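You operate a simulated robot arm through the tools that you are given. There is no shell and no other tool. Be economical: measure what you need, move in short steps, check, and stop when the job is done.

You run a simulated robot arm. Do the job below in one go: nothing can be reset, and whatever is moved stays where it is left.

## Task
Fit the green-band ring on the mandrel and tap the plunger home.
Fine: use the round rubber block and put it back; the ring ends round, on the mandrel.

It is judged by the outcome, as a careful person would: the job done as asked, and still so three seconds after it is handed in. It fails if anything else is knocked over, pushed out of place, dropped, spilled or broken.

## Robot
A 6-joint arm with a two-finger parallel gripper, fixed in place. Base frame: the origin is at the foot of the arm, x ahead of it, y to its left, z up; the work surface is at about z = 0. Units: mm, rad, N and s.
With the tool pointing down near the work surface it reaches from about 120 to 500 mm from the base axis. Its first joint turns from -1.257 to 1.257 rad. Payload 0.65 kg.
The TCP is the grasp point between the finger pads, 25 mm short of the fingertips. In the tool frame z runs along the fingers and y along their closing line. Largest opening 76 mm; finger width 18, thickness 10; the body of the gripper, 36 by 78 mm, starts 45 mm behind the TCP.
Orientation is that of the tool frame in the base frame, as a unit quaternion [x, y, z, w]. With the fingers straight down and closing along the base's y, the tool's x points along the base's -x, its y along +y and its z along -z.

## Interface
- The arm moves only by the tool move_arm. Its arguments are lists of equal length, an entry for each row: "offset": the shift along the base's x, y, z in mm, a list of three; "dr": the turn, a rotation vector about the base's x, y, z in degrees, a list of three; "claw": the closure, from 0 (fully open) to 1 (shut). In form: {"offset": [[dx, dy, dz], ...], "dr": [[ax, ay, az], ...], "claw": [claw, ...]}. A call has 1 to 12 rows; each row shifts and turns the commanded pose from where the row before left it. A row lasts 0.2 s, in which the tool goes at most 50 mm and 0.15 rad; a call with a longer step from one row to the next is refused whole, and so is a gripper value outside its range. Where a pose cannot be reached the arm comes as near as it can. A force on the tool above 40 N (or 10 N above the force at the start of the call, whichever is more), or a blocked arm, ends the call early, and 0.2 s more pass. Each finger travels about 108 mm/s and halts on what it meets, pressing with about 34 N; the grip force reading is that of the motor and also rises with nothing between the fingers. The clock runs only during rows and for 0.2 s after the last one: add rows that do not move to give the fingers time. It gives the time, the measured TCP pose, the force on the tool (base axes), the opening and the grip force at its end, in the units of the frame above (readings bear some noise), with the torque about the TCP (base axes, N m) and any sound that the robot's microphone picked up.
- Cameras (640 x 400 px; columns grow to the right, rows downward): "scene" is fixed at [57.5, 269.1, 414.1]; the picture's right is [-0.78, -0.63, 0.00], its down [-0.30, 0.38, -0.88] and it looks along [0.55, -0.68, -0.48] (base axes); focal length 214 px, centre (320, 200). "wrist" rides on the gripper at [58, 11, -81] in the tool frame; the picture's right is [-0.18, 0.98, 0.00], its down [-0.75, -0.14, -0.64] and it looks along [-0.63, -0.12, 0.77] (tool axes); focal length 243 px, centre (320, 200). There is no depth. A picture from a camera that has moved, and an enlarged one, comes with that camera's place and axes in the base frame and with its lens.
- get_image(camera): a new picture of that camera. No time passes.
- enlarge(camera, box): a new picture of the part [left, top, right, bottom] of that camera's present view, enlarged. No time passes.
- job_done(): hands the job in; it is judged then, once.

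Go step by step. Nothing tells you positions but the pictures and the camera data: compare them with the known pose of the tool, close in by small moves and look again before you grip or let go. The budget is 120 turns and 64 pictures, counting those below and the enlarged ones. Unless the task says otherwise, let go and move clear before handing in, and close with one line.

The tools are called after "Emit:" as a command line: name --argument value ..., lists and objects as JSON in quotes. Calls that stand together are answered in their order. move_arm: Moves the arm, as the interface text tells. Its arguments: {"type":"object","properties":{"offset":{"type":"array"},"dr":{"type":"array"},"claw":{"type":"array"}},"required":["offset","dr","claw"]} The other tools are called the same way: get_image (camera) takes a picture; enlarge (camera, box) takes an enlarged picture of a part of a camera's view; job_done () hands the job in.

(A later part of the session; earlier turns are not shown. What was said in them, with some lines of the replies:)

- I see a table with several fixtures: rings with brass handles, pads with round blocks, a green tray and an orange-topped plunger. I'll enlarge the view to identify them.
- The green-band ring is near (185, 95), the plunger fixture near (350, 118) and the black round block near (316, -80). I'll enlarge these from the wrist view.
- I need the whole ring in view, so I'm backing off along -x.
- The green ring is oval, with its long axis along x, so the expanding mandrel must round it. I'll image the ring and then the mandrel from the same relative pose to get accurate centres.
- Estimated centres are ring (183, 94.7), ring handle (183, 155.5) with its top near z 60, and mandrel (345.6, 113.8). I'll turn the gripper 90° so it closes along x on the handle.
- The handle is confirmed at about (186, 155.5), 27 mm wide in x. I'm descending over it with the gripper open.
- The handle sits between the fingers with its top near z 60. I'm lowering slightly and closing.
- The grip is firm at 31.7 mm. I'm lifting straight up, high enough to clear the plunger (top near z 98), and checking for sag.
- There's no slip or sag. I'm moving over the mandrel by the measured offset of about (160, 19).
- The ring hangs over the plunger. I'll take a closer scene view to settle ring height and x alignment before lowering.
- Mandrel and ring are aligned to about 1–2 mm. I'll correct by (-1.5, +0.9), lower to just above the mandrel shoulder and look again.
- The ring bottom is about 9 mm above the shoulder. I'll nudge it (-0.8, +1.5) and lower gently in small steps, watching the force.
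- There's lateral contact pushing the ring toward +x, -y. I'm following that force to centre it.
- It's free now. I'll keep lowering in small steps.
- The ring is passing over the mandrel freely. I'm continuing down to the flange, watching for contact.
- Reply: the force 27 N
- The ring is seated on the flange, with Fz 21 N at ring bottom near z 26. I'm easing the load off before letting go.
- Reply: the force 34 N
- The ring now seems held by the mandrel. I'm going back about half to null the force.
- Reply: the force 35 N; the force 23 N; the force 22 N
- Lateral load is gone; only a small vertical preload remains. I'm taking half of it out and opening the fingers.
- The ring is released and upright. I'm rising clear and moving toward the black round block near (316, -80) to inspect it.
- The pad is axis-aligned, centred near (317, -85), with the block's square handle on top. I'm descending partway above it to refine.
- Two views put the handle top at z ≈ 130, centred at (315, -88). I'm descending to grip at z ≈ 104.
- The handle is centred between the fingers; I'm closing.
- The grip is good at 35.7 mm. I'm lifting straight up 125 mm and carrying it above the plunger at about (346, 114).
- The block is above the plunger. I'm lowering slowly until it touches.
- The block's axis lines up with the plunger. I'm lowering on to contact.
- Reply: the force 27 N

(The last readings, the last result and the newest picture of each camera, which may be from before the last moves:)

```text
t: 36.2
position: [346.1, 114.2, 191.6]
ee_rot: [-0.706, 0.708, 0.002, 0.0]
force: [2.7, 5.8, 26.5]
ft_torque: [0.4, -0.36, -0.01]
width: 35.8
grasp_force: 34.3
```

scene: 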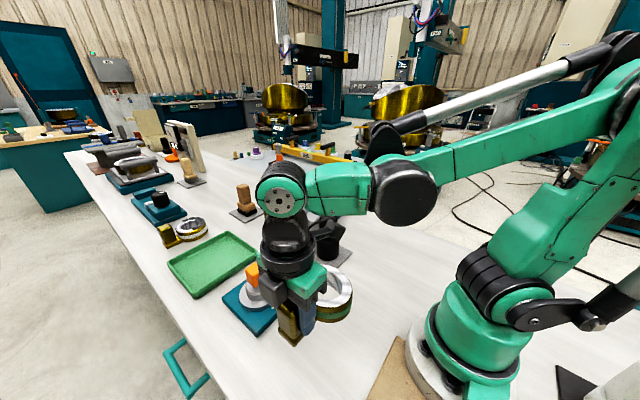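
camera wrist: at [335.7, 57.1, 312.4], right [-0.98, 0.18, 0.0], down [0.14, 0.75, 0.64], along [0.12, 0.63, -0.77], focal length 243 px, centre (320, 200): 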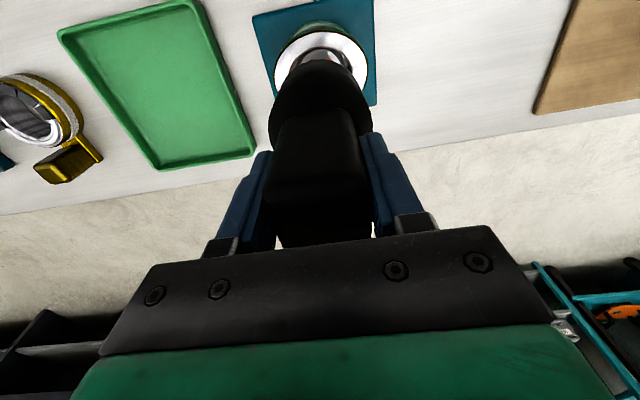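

Contact is made at about 29 N. Now a tap: back off 12 mm and come down briskly.

Emit:
move_arm --offset '[[0, 0, 12], [0, 0, 0], [0, 0, -15], [0, 0, 3]]' --dr '[[0, 0, 0], [0, 0, 0], [0, 0, 0], [0, 0, 0]]' --claw '[1, 1, 1, 1]'

Emit:
enlarge --camera "scene" --box '[210, 230, 306, 310]'

```text
t: 37.2
position: [346.2, 113.3, 193.6]
ee_rot: [-0.707, 0.707, 0.001, 0.0]
force: [0.3, 0.2, -3.1]
ft_torque: [-0.03, 0.02, 0.0]
width: 35.9
grasp_force: 34.4
```

```text
5.00 times, centred on (258, 270) of scene
camera zoom: at [57.5, 269.1, 414.1], right [-0.78, -0.63, 0.0], down [-0.3, 0.38, -0.88], along [0.55, -0.68, -0.48], focal length 1072 px, centre (630, -150)
```

zoom: 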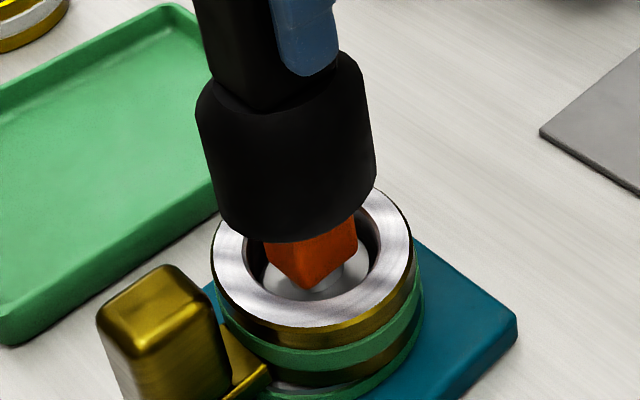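

The plunger has moved slightly at most. I'll tap again, faster.

Emit:
move_arm --offset '[[0, 0, 20], [0, 0, 0], [0, 0, -27], [0, 0, 0]]' --dr '[[0, 0, 0], [0, 0, 0], [0, 0, 0], [0, 0, 0]]' --claw '[1, 1, 1, 1]'

Emit:
enlarge --camera "scene" --box '[210, 230, 306, 310]'

```text
t: 38.2
position: [345.4, 113.0, 185.0]
ee_rot: [-0.707, 0.707, 0.0, 0.0]
force: [5.4, -1.3, 25.0]
ft_torque: [-0.1, -0.5, -0.02]
width: 35.5
grasp_force: 33.9
```

```text
5.00 times, centred on (258, 270) of scene
camera zoom: at [57.5, 269.1, 414.1], right [-0.78, -0.63, 0.0], down [-0.3, 0.38, -0.88], along [0.55, -0.68, -0.48], focal length 1072 px, centre (630, -150)
```

zoom: 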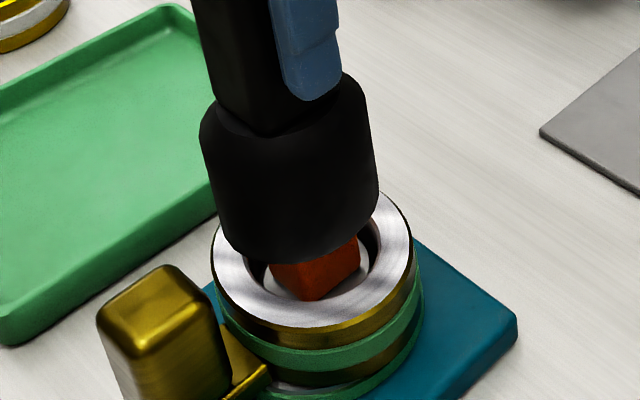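

The plunger moved down about 6 mm. I'll tap again.

Emit:
move_arm --offset '[[0, 0, 15], [0, 0, 0], [0, 0, -22], [0, 0, 0]]' --dr '[[0, 0, 0], [0, 0, 0], [0, 0, 0], [0, 0, 0]]' --claw '[1, 1, 1, 1]'

Emit:
enlarge --camera "scene" --box '[210, 230, 306, 310]'

```text
t: 39.1
position: [345.7, 114.2, 179.0]
ee_rot: [-0.707, 0.707, 0.001, 0.0]
force: [-0.1, 0.1, 9.7]
ft_torque: [0.02, -0.07, 0.0]
width: 35.4
grasp_force: 33.6
stopped in row 4: the force on the tool passed its limit at 61 N (the readings are from after the stop); the commanded pose is now the measured one
```

```text
5.00 times, centred on (258, 270) of scene
camera zoom: at [57.5, 269.1, 414.1], right [-0.78, -0.63, 0.0], down [-0.3, 0.38, -0.88], along [0.55, -0.68, -0.48], focal length 1072 px, centre (630, -150)
```

zoom: 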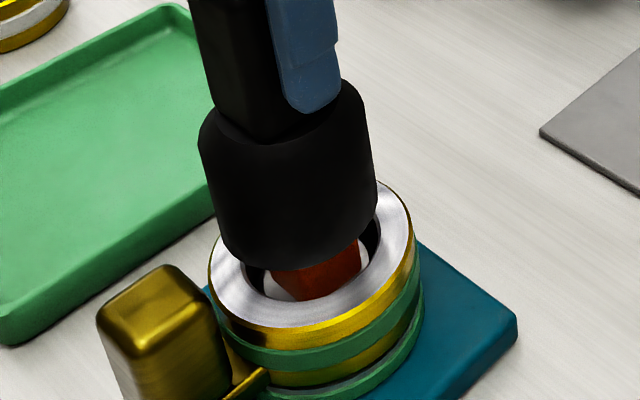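

The force spiked to 61 N and the ring's outline changed, so the plunger has probably bottomed out. I'm raising the block 40 mm to inspect.

Emit:
move_arm --offset '[[0, 0, 15], [0, 0, 30], [0, 0, 20], [0, 0, 0]]' --dr '[[0, 0, 0], [0, 0, 0], [0, 0, 0], [0, 0, 0]]' --claw '[1, 1, 1, 1]'

Emit:
enlarge --camera "scene" --box '[210, 250, 306, 330]'

```text
t: 40.1
position: [348.6, 115.9, 243.0]
ee_rot: [0.707, -0.707, 0.0, 0.001]
force: [-0.4, 0.7, -2.9]
ft_torque: [-0.01, 0.02, 0.02]
width: 35.8
grasp_force: 34.4
```

```text
5.00 times, centred on (258, 290) of scene
camera zoom: at [57.5, 269.1, 414.1], right [-0.78, -0.63, 0.0], down [-0.3, 0.38, -0.88], along [0.55, -0.68, -0.48], focal length 1072 px, centre (630, -250)
```

zoom: 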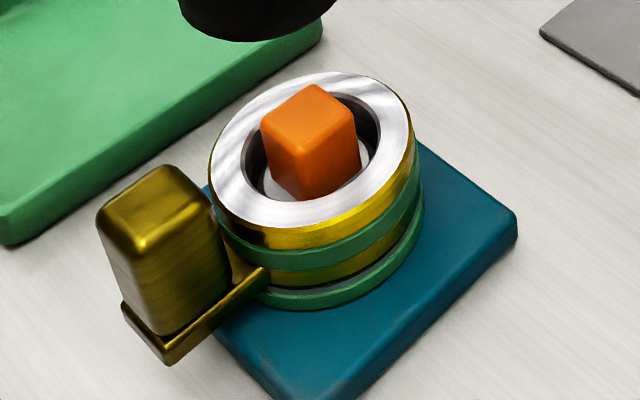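

The ring looks wider across y now. I'll shift +y so the wrist camera looks straight down past the block and check roundness and plunger depth.

Emit:
move_arm --offset '[[0, 15, 15], [0, 15, 15], [0, 8, 10], [0, 0, 0]]' --dr '[[0, 0, 0], [0, 0, 0], [0, 0, 0], [0, 0, 0]]' --claw '[1, 1, 1, 1]'

Emit:
enlarge --camera "wrist" --box '[240, 0, 400, 100]'

```text
t: 41.1
position: [346.4, 155.2, 284.3]
ee_rot: [0.707, -0.707, 0.0, 0.0]
force: [0.2, 0.4, -3.8]
ft_torque: [0.03, -0.01, -0.01]
width: 35.9
grasp_force: 34.1
```

```text
4.00 times, centred on (320, 50) of wrist
camera zoom: at [335.6, 96.4, 364.7], right [-0.98, 0.18, 0.0], down [0.14, 0.75, 0.64], along [0.12, 0.63, -0.77], focal length 970 px, centre (320, 800)
```

zoom: 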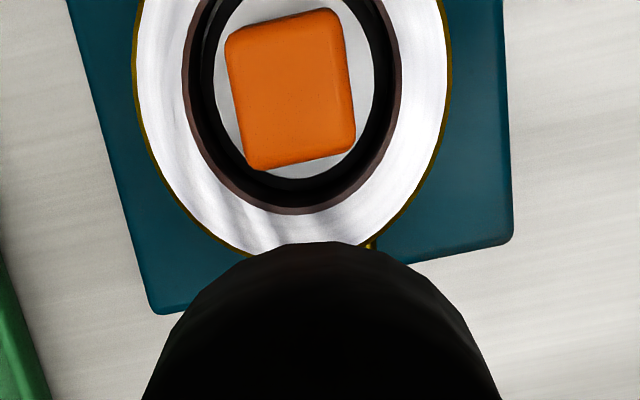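

The ring is round now, about 79 mm outer and 55 mm bore. I'll zoom the scene camera to see whether the plunger knob sits on the mandrel.

Emit:
enlarge --camera "scene" --box '[236, 256, 284, 296]'

```text
10.00 times, centred on (260, 276) of scene
camera zoom: at [57.5, 269.2, 414.1], right [-0.78, -0.63, 0.0], down [-0.3, 0.38, -0.88], along [0.55, -0.68, -0.48], focal length 2145 px, centre (920, -560)
```

zoom: 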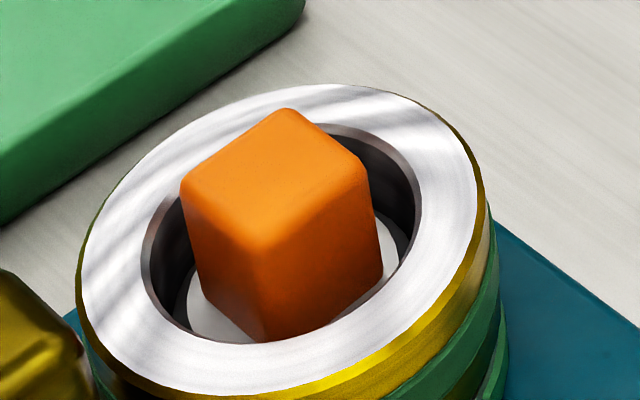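

The knob appears to rest on the mandrel. I'll confirm by returning the block and pressing gently to see if there is any travel left.

Emit:
move_arm --offset '[[0, -15, 0], [0, -15, 0], [0, -11, -20], [0, 0, -30], [0, 0, -30], [0, 0, -15], [0, 0, 0]]' --dr '[[0, 0, 0], [0, 0, 0], [0, 0, 0], [0, 0, 0], [0, 0, 0], [0, 0, 0], [0, 0, 0]]' --claw '[1, 1, 1, 1, 1, 1, 1]'

Emit:
move_arm --offset '[[0, 0, -4], [0, 0, -2], [0, 0, -2], [0, 0, -2], [0, 0, 0]]' --dr '[[0, 0, 0], [0, 0, 0], [0, 0, 0], [0, 0, 0], [0, 0, 0]]' --claw '[1, 1, 1, 1, 1]'

```text
t: 42.7
position: [343.9, 111.5, 189.2]
ee_rot: [-0.706, 0.708, 0.0, -0.001]
force: [-0.4, 0.0, -3.0]
ft_torque: [0.01, -0.02, 0.0]
width: 35.7
grasp_force: 34.1
```

```text
t: 43.9
position: [344.1, 109.9, 179.6]
ee_rot: [0.707, -0.707, 0.0, 0.0]
force: [0.5, -0.7, -4.0]
ft_torque: [0.01, 0.02, -0.01]
width: 35.7
grasp_force: 34.0
```

Emit:
move_arm --offset '[[1.5, 3, 0], [0, 0, -1.5], [0, 0, -1.5], [0, 0, 0]]' --dr '[[0, 0, 0], [0, 0, 0], [0, 0, 0], [0, 0, 0]]' --claw '[1, 1, 1, 1]'

```text
t: 44.5
position: [346.8, 113.4, 178.6]
ee_rot: [-0.706, 0.708, 0.001, -0.004]
force: [-0.7, -0.1, 12.1]
ft_torque: [0.24, -0.14, -0.01]
width: 35.7
grasp_force: 34.4
stopped in row 2: the force on the tool passed its limit at 43 N (the readings are from after the stop); the commanded pose is now the measured one
```

There's a hard stop at the same height with no travel, so the plunger is home. I'm carrying the block back to its pad.

Emit:
move_arm --offset '[[0, 0, 15], [0, 0, 35], [-3, -20, 5], [-6, -40, 0], [-6, -45, 0], [-6, -45, 0], [-6, -35, 0], [-3.3, -15, 0], [0, 0, 0], [0, 0, 0]]' --dr '[[0, 0, 0], [0, 0, 0], [0, 0, 0], [0, 0, 0], [0, 0, 0], [0, 0, 0], [0, 0, 0], [0, 0, 0], [0, 0, 0], [0, 0, 0]]' --claw '[1, 1, 1, 1, 1, 1, 1, 1, 1, 1]'

Emit:
get_image --camera "wrist"

Emit:
enlarge --camera "scene" --box '[200, 240, 320, 340]'

```text
t: 46.7
position: [318.5, -83.4, 229.9]
ee_rot: [-0.707, 0.707, 0.001, -0.002]
force: [0.1, -0.5, -3.5]
ft_torque: [0.02, -0.02, -0.01]
width: 35.9
grasp_force: 33.6
```

```text
16 pictures are left
camera wrist: at [308.1, -142.9, 310.9], right [-0.98, 0.18, 0.0], down [0.14, 0.75, 0.64], along [0.12, 0.63, -0.77], focal length 243 px, centre (320, 200)
```

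wrist: 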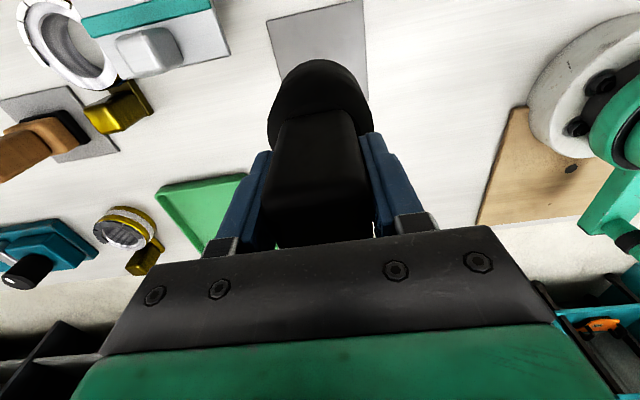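

```text
4.00 times, centred on (260, 290) of scene
camera zoom: at [57.5, 269.1, 414.1], right [-0.78, -0.63, 0.0], down [-0.3, 0.38, -0.88], along [0.55, -0.68, -0.48], focal length 858 px, centre (560, -160)
```

zoom: 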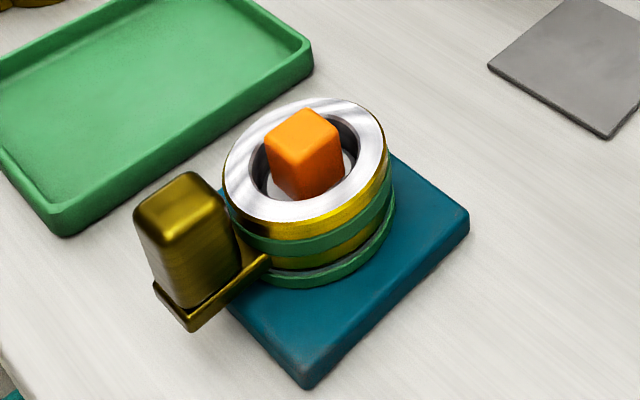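

The ring assembly looks good. I'm correcting (-1.7, -2.7) and lowering the block to just above the pad.

Emit:
move_arm --offset '[[-1.7, -2.7, 0], [0, 0, -35], [0, 0, -35], [0, 0, -30], [0, 0, -15], [0, 0, 0], [0, 0, 0]]' --dr '[[0, 0, 0], [0, 0, 0], [0, 0, 0], [0, 0, 0], [0, 0, 0], [0, 0, 0], [0, 0, 0]]' --claw '[1, 1, 1, 1, 1, 1, 1]'

Emit:
get_image --camera "wrist"

Emit:
enlarge --camera "scene" --box '[260, 150, 400, 280]'

```text
t: 48.3
position: [315.1, -89.6, 118.8]
ee_rot: [-0.707, 0.707, 0.0, -0.004]
force: [-0.4, -0.1, -3.4]
ft_torque: [0.05, 0.01, -0.03]
width: 35.9
grasp_force: 34.0
```

```text
14 pictures are left
camera wrist: at [304.8, -147.4, 200.4], right [-0.98, 0.19, 0.0], down [0.15, 0.75, 0.64], along [0.12, 0.63, -0.77], focal length 243 px, centre (320, 200)
```

wrist: 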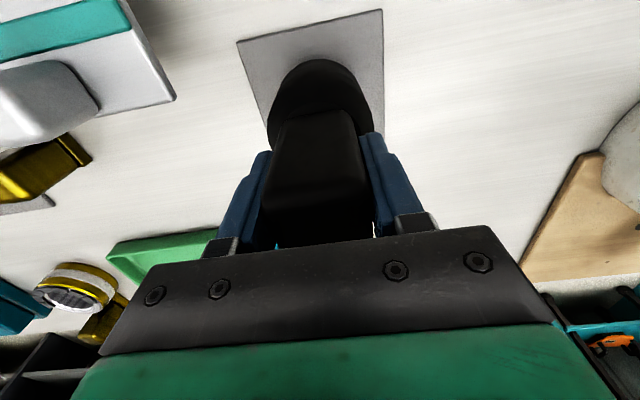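

```text
3.08 times, centred on (330, 215) of scene
camera zoom: at [57.5, 269.1, 414.1], right [-0.78, -0.63, 0.0], down [-0.3, 0.38, -0.88], along [0.55, -0.68, -0.48], focal length 660 px, centre (289, 154)
```

zoom: 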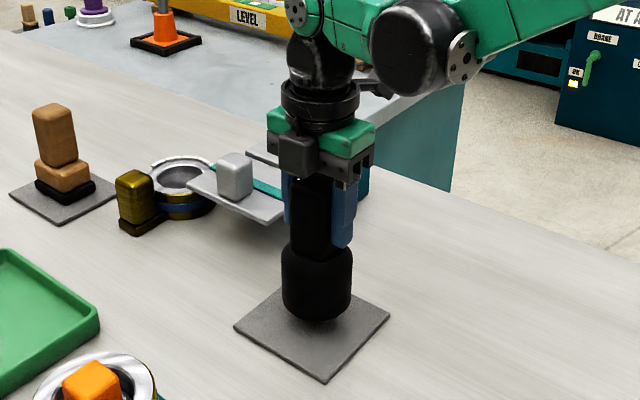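

I'm nudging (+1, +1.5) and lowering to touch.

Emit:
move_arm --offset '[[1, 1.5, -6], [0, 0, -4], [0, 0, -2], [0, 0, -1], [0, 0, -1], [0, 0, 0]]' --dr '[[0, 0, 0], [0, 0, 0], [0, 0, 0], [0, 0, 0], [0, 0, 0], [0, 0, 0]]' --claw '[1, 1, 1, 1, 1, 1]'

```text
t: 49.7
position: [315.2, -87.4, 104.4]
ee_rot: [-0.706, 0.708, 0.001, -0.003]
force: [-0.8, 0.1, -2.6]
ft_torque: [0.01, 0.02, 0.0]
width: 35.7
grasp_force: 33.9
```

Emit:
move_arm --offset '[[0, 0, -1], [0, 0, 0]]' --dr '[[0, 0, 0], [0, 0, 0]]' --claw '[1, 1]'

Emit:
enlarge --camera "scene" --box '[260, 150, 400, 280]'

```text
t: 50.3
position: [315.5, -86.7, 103.6]
ee_rot: [-0.706, 0.708, 0.001, -0.003]
force: [0.0, -0.3, -3.1]
ft_torque: [0.02, -0.01, 0.01]
width: 35.9
grasp_force: 34.2
```

```text
3.08 times, centred on (330, 215) of scene
camera zoom: at [57.5, 269.1, 414.1], right [-0.78, -0.63, 0.0], down [-0.3, 0.38, -0.88], along [0.55, -0.68, -0.48], focal length 660 px, centre (289, 154)
```

zoom: 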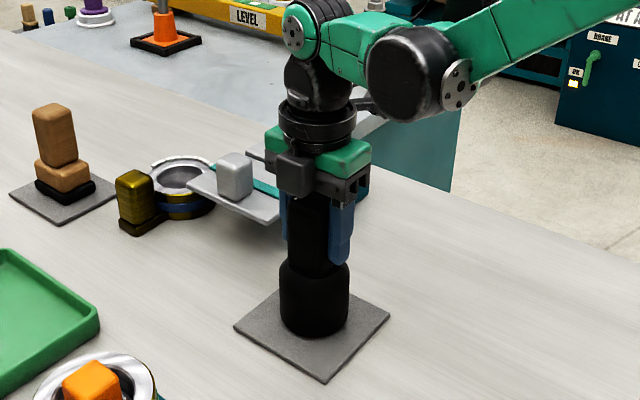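

It's still hanging about 2–3 mm up, as the block slipped slightly in the grip during tapping. I'm lowering further.

Emit:
move_arm --offset '[[0, 0, -1], [0, 0, -1], [0, 0, 0]]' --dr '[[0, 0, 0], [0, 0, 0], [0, 0, 0]]' --claw '[1, 1, 1]'

```text
t: 51.1
position: [316.4, -86.7, 100.7]
ee_rot: [-0.707, 0.708, 0.001, -0.003]
force: [0.6, -0.5, -3.2]
ft_torque: [-0.01, 0.02, 0.04]
width: 35.9
grasp_force: 34.3
```

Emit:
move_arm --offset '[[0, 0, -1], [0, 0, -1], [0, 0, 0]]' --dr '[[0, 0, 0], [0, 0, 0], [0, 0, 0]]' --claw '[1, 1, 1]'

```text
t: 51.7
position: [317.4, -88.0, 101.8]
ee_rot: [-0.706, 0.708, 0.001, -0.004]
force: [-0.7, -1.6, 8.6]
ft_torque: [0.19, -0.17, -0.01]
width: 35.8
grasp_force: 33.9
stopped in row 3: the force on the tool passed its limit at 43 N (the readings are from after the stop); the commanded pose is now the measured one
```

Contact: the block is on its pad. I'm opening gradually and backing straight up.

Emit:
move_arm --offset '[[0, 0, 0], [0, 0, 0], [0, 0, 0], [0, 0, 0], [0, 0, 20], [0, 0, 35], [0, 0, 40], [0, 0, 40], [0, 0, 0]]' --dr '[[0, 0, 0], [0, 0, 0], [0, 0, 0], [0, 0, 0], [0, 0, 0], [0, 0, 0], [0, 0, 0], [0, 0, 0], [0, 0, 0]]' --claw '[0.5, 0.3, 0, 0, 0, 0, 0, 0, 0]'

Emit:
get_image --camera "scene"

Emit:
get_image --camera "wrist"

Emit:
enlarge --camera "scene" --box '[260, 150, 400, 280]'

```text
t: 53.7
position: [316.9, -88.1, 239.6]
ee_rot: [-0.707, 0.708, 0.002, -0.004]
force: [0.4, 0.1, -0.1]
ft_torque: [0.0, 0.01, 0.0]
width: 76.1
grasp_force: 0.1
```

```text
11 pictures are left
```

scene: 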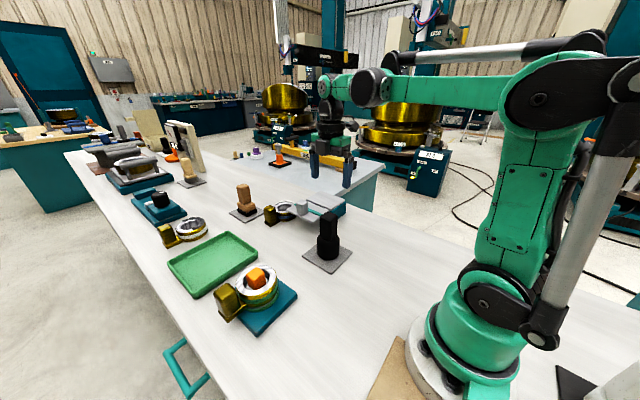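

```text
10 pictures are left
camera wrist: at [306.1, -147.2, 319.2], right [-0.98, 0.19, 0.01], down [0.15, 0.75, 0.64], along [0.11, 0.63, -0.77], focal length 243 px, centre (320, 200)
```

wrist: 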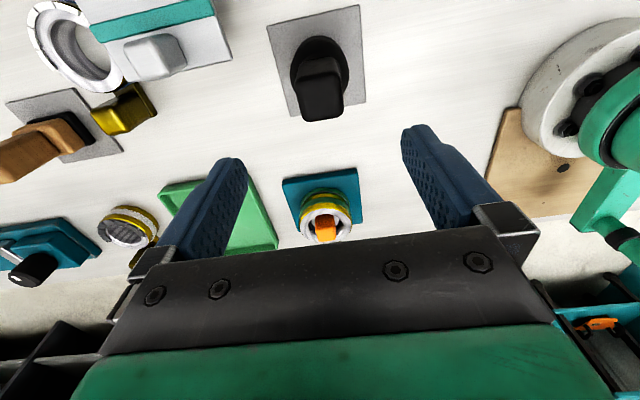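

```text
3.08 times, centred on (330, 215) of scene
camera zoom: at [57.5, 269.1, 414.1], right [-0.78, -0.63, 0.0], down [-0.3, 0.38, -0.88], along [0.55, -0.68, -0.48], focal length 660 px, centre (289, 154)
```

zoom: 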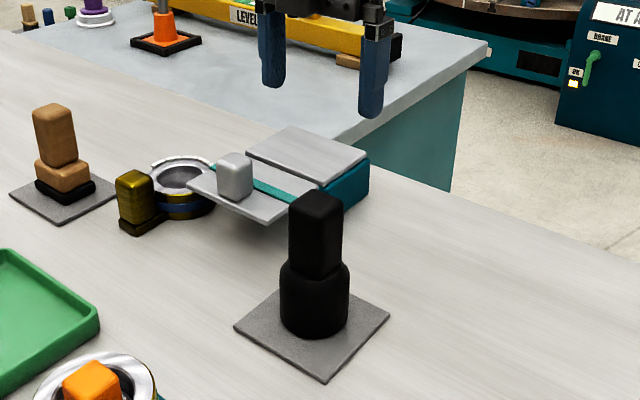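

The block is back upright on its pad. One last check of the ring from above.

Emit:
move_arm --offset '[[5, 40, 10], [5, 45, 0], [5, 45, 0], [5, 40, 0], [5, 25, 0], [0, 0, 0]]' --dr '[[0, 0, 0], [0, 0, 0], [0, 0, 0], [0, 0, 0], [0, 0, 0], [0, 0, 0]]' --claw '[0, 0, 0, 0, 0, 0]'

Emit:
enlarge --camera "wrist" --box '[240, 20, 400, 120]'

Emit:
enlarge --camera "scene" --box '[210, 260, 300, 330]'

```text
t: 55.1
position: [342.7, 106.9, 244.9]
ee_rot: [-0.706, 0.708, 0.001, -0.004]
force: [-0.5, -0.1, 1.2]
ft_torque: [0.0, 0.01, -0.01]
width: 76.3
grasp_force: 0.1
```

```text
4.00 times, centred on (320, 70) of wrist
camera zoom: at [332.7, 49.5, 324.4], right [-0.98, 0.19, 0.01], down [0.15, 0.75, 0.64], along [0.11, 0.63, -0.77], focal length 970 px, centre (320, 720)
```

zoom: 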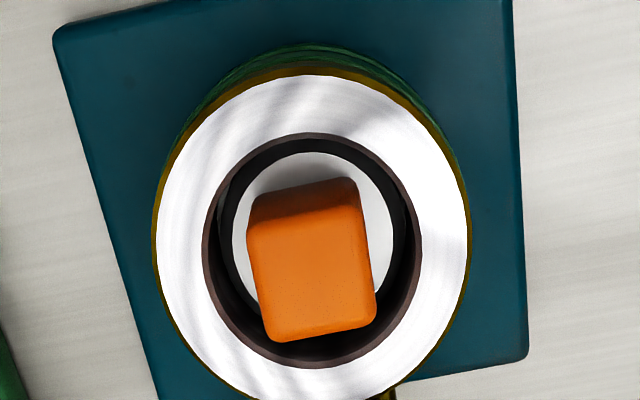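

```text
5.71 times, centred on (255, 295) of scene
camera zoom: at [57.5, 269.2, 414.1], right [-0.78, -0.63, 0.0], down [-0.3, 0.38, -0.88], along [0.55, -0.68, -0.48], focal length 1226 px, centre (691, -343)
```

zoom: 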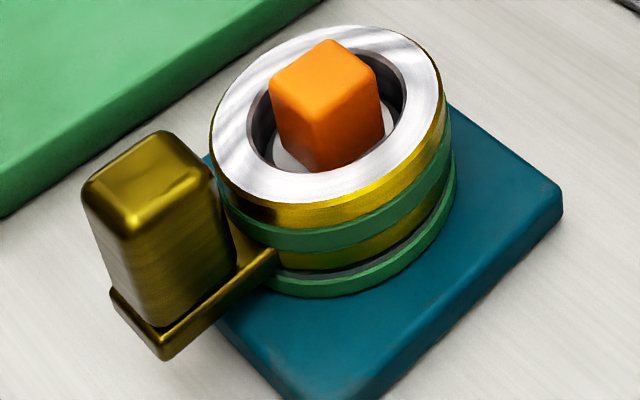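

The ring is round on the mandrel (54 mm bore both ways), the plunger is home, the block is back and the gripper is clear. I'm handing in.

Emit:
job_done

```text
The job is handed in.
```

The green-band ring sits round on the mandrel with the plunger tapped home, and the round rubber block is back on its pad.
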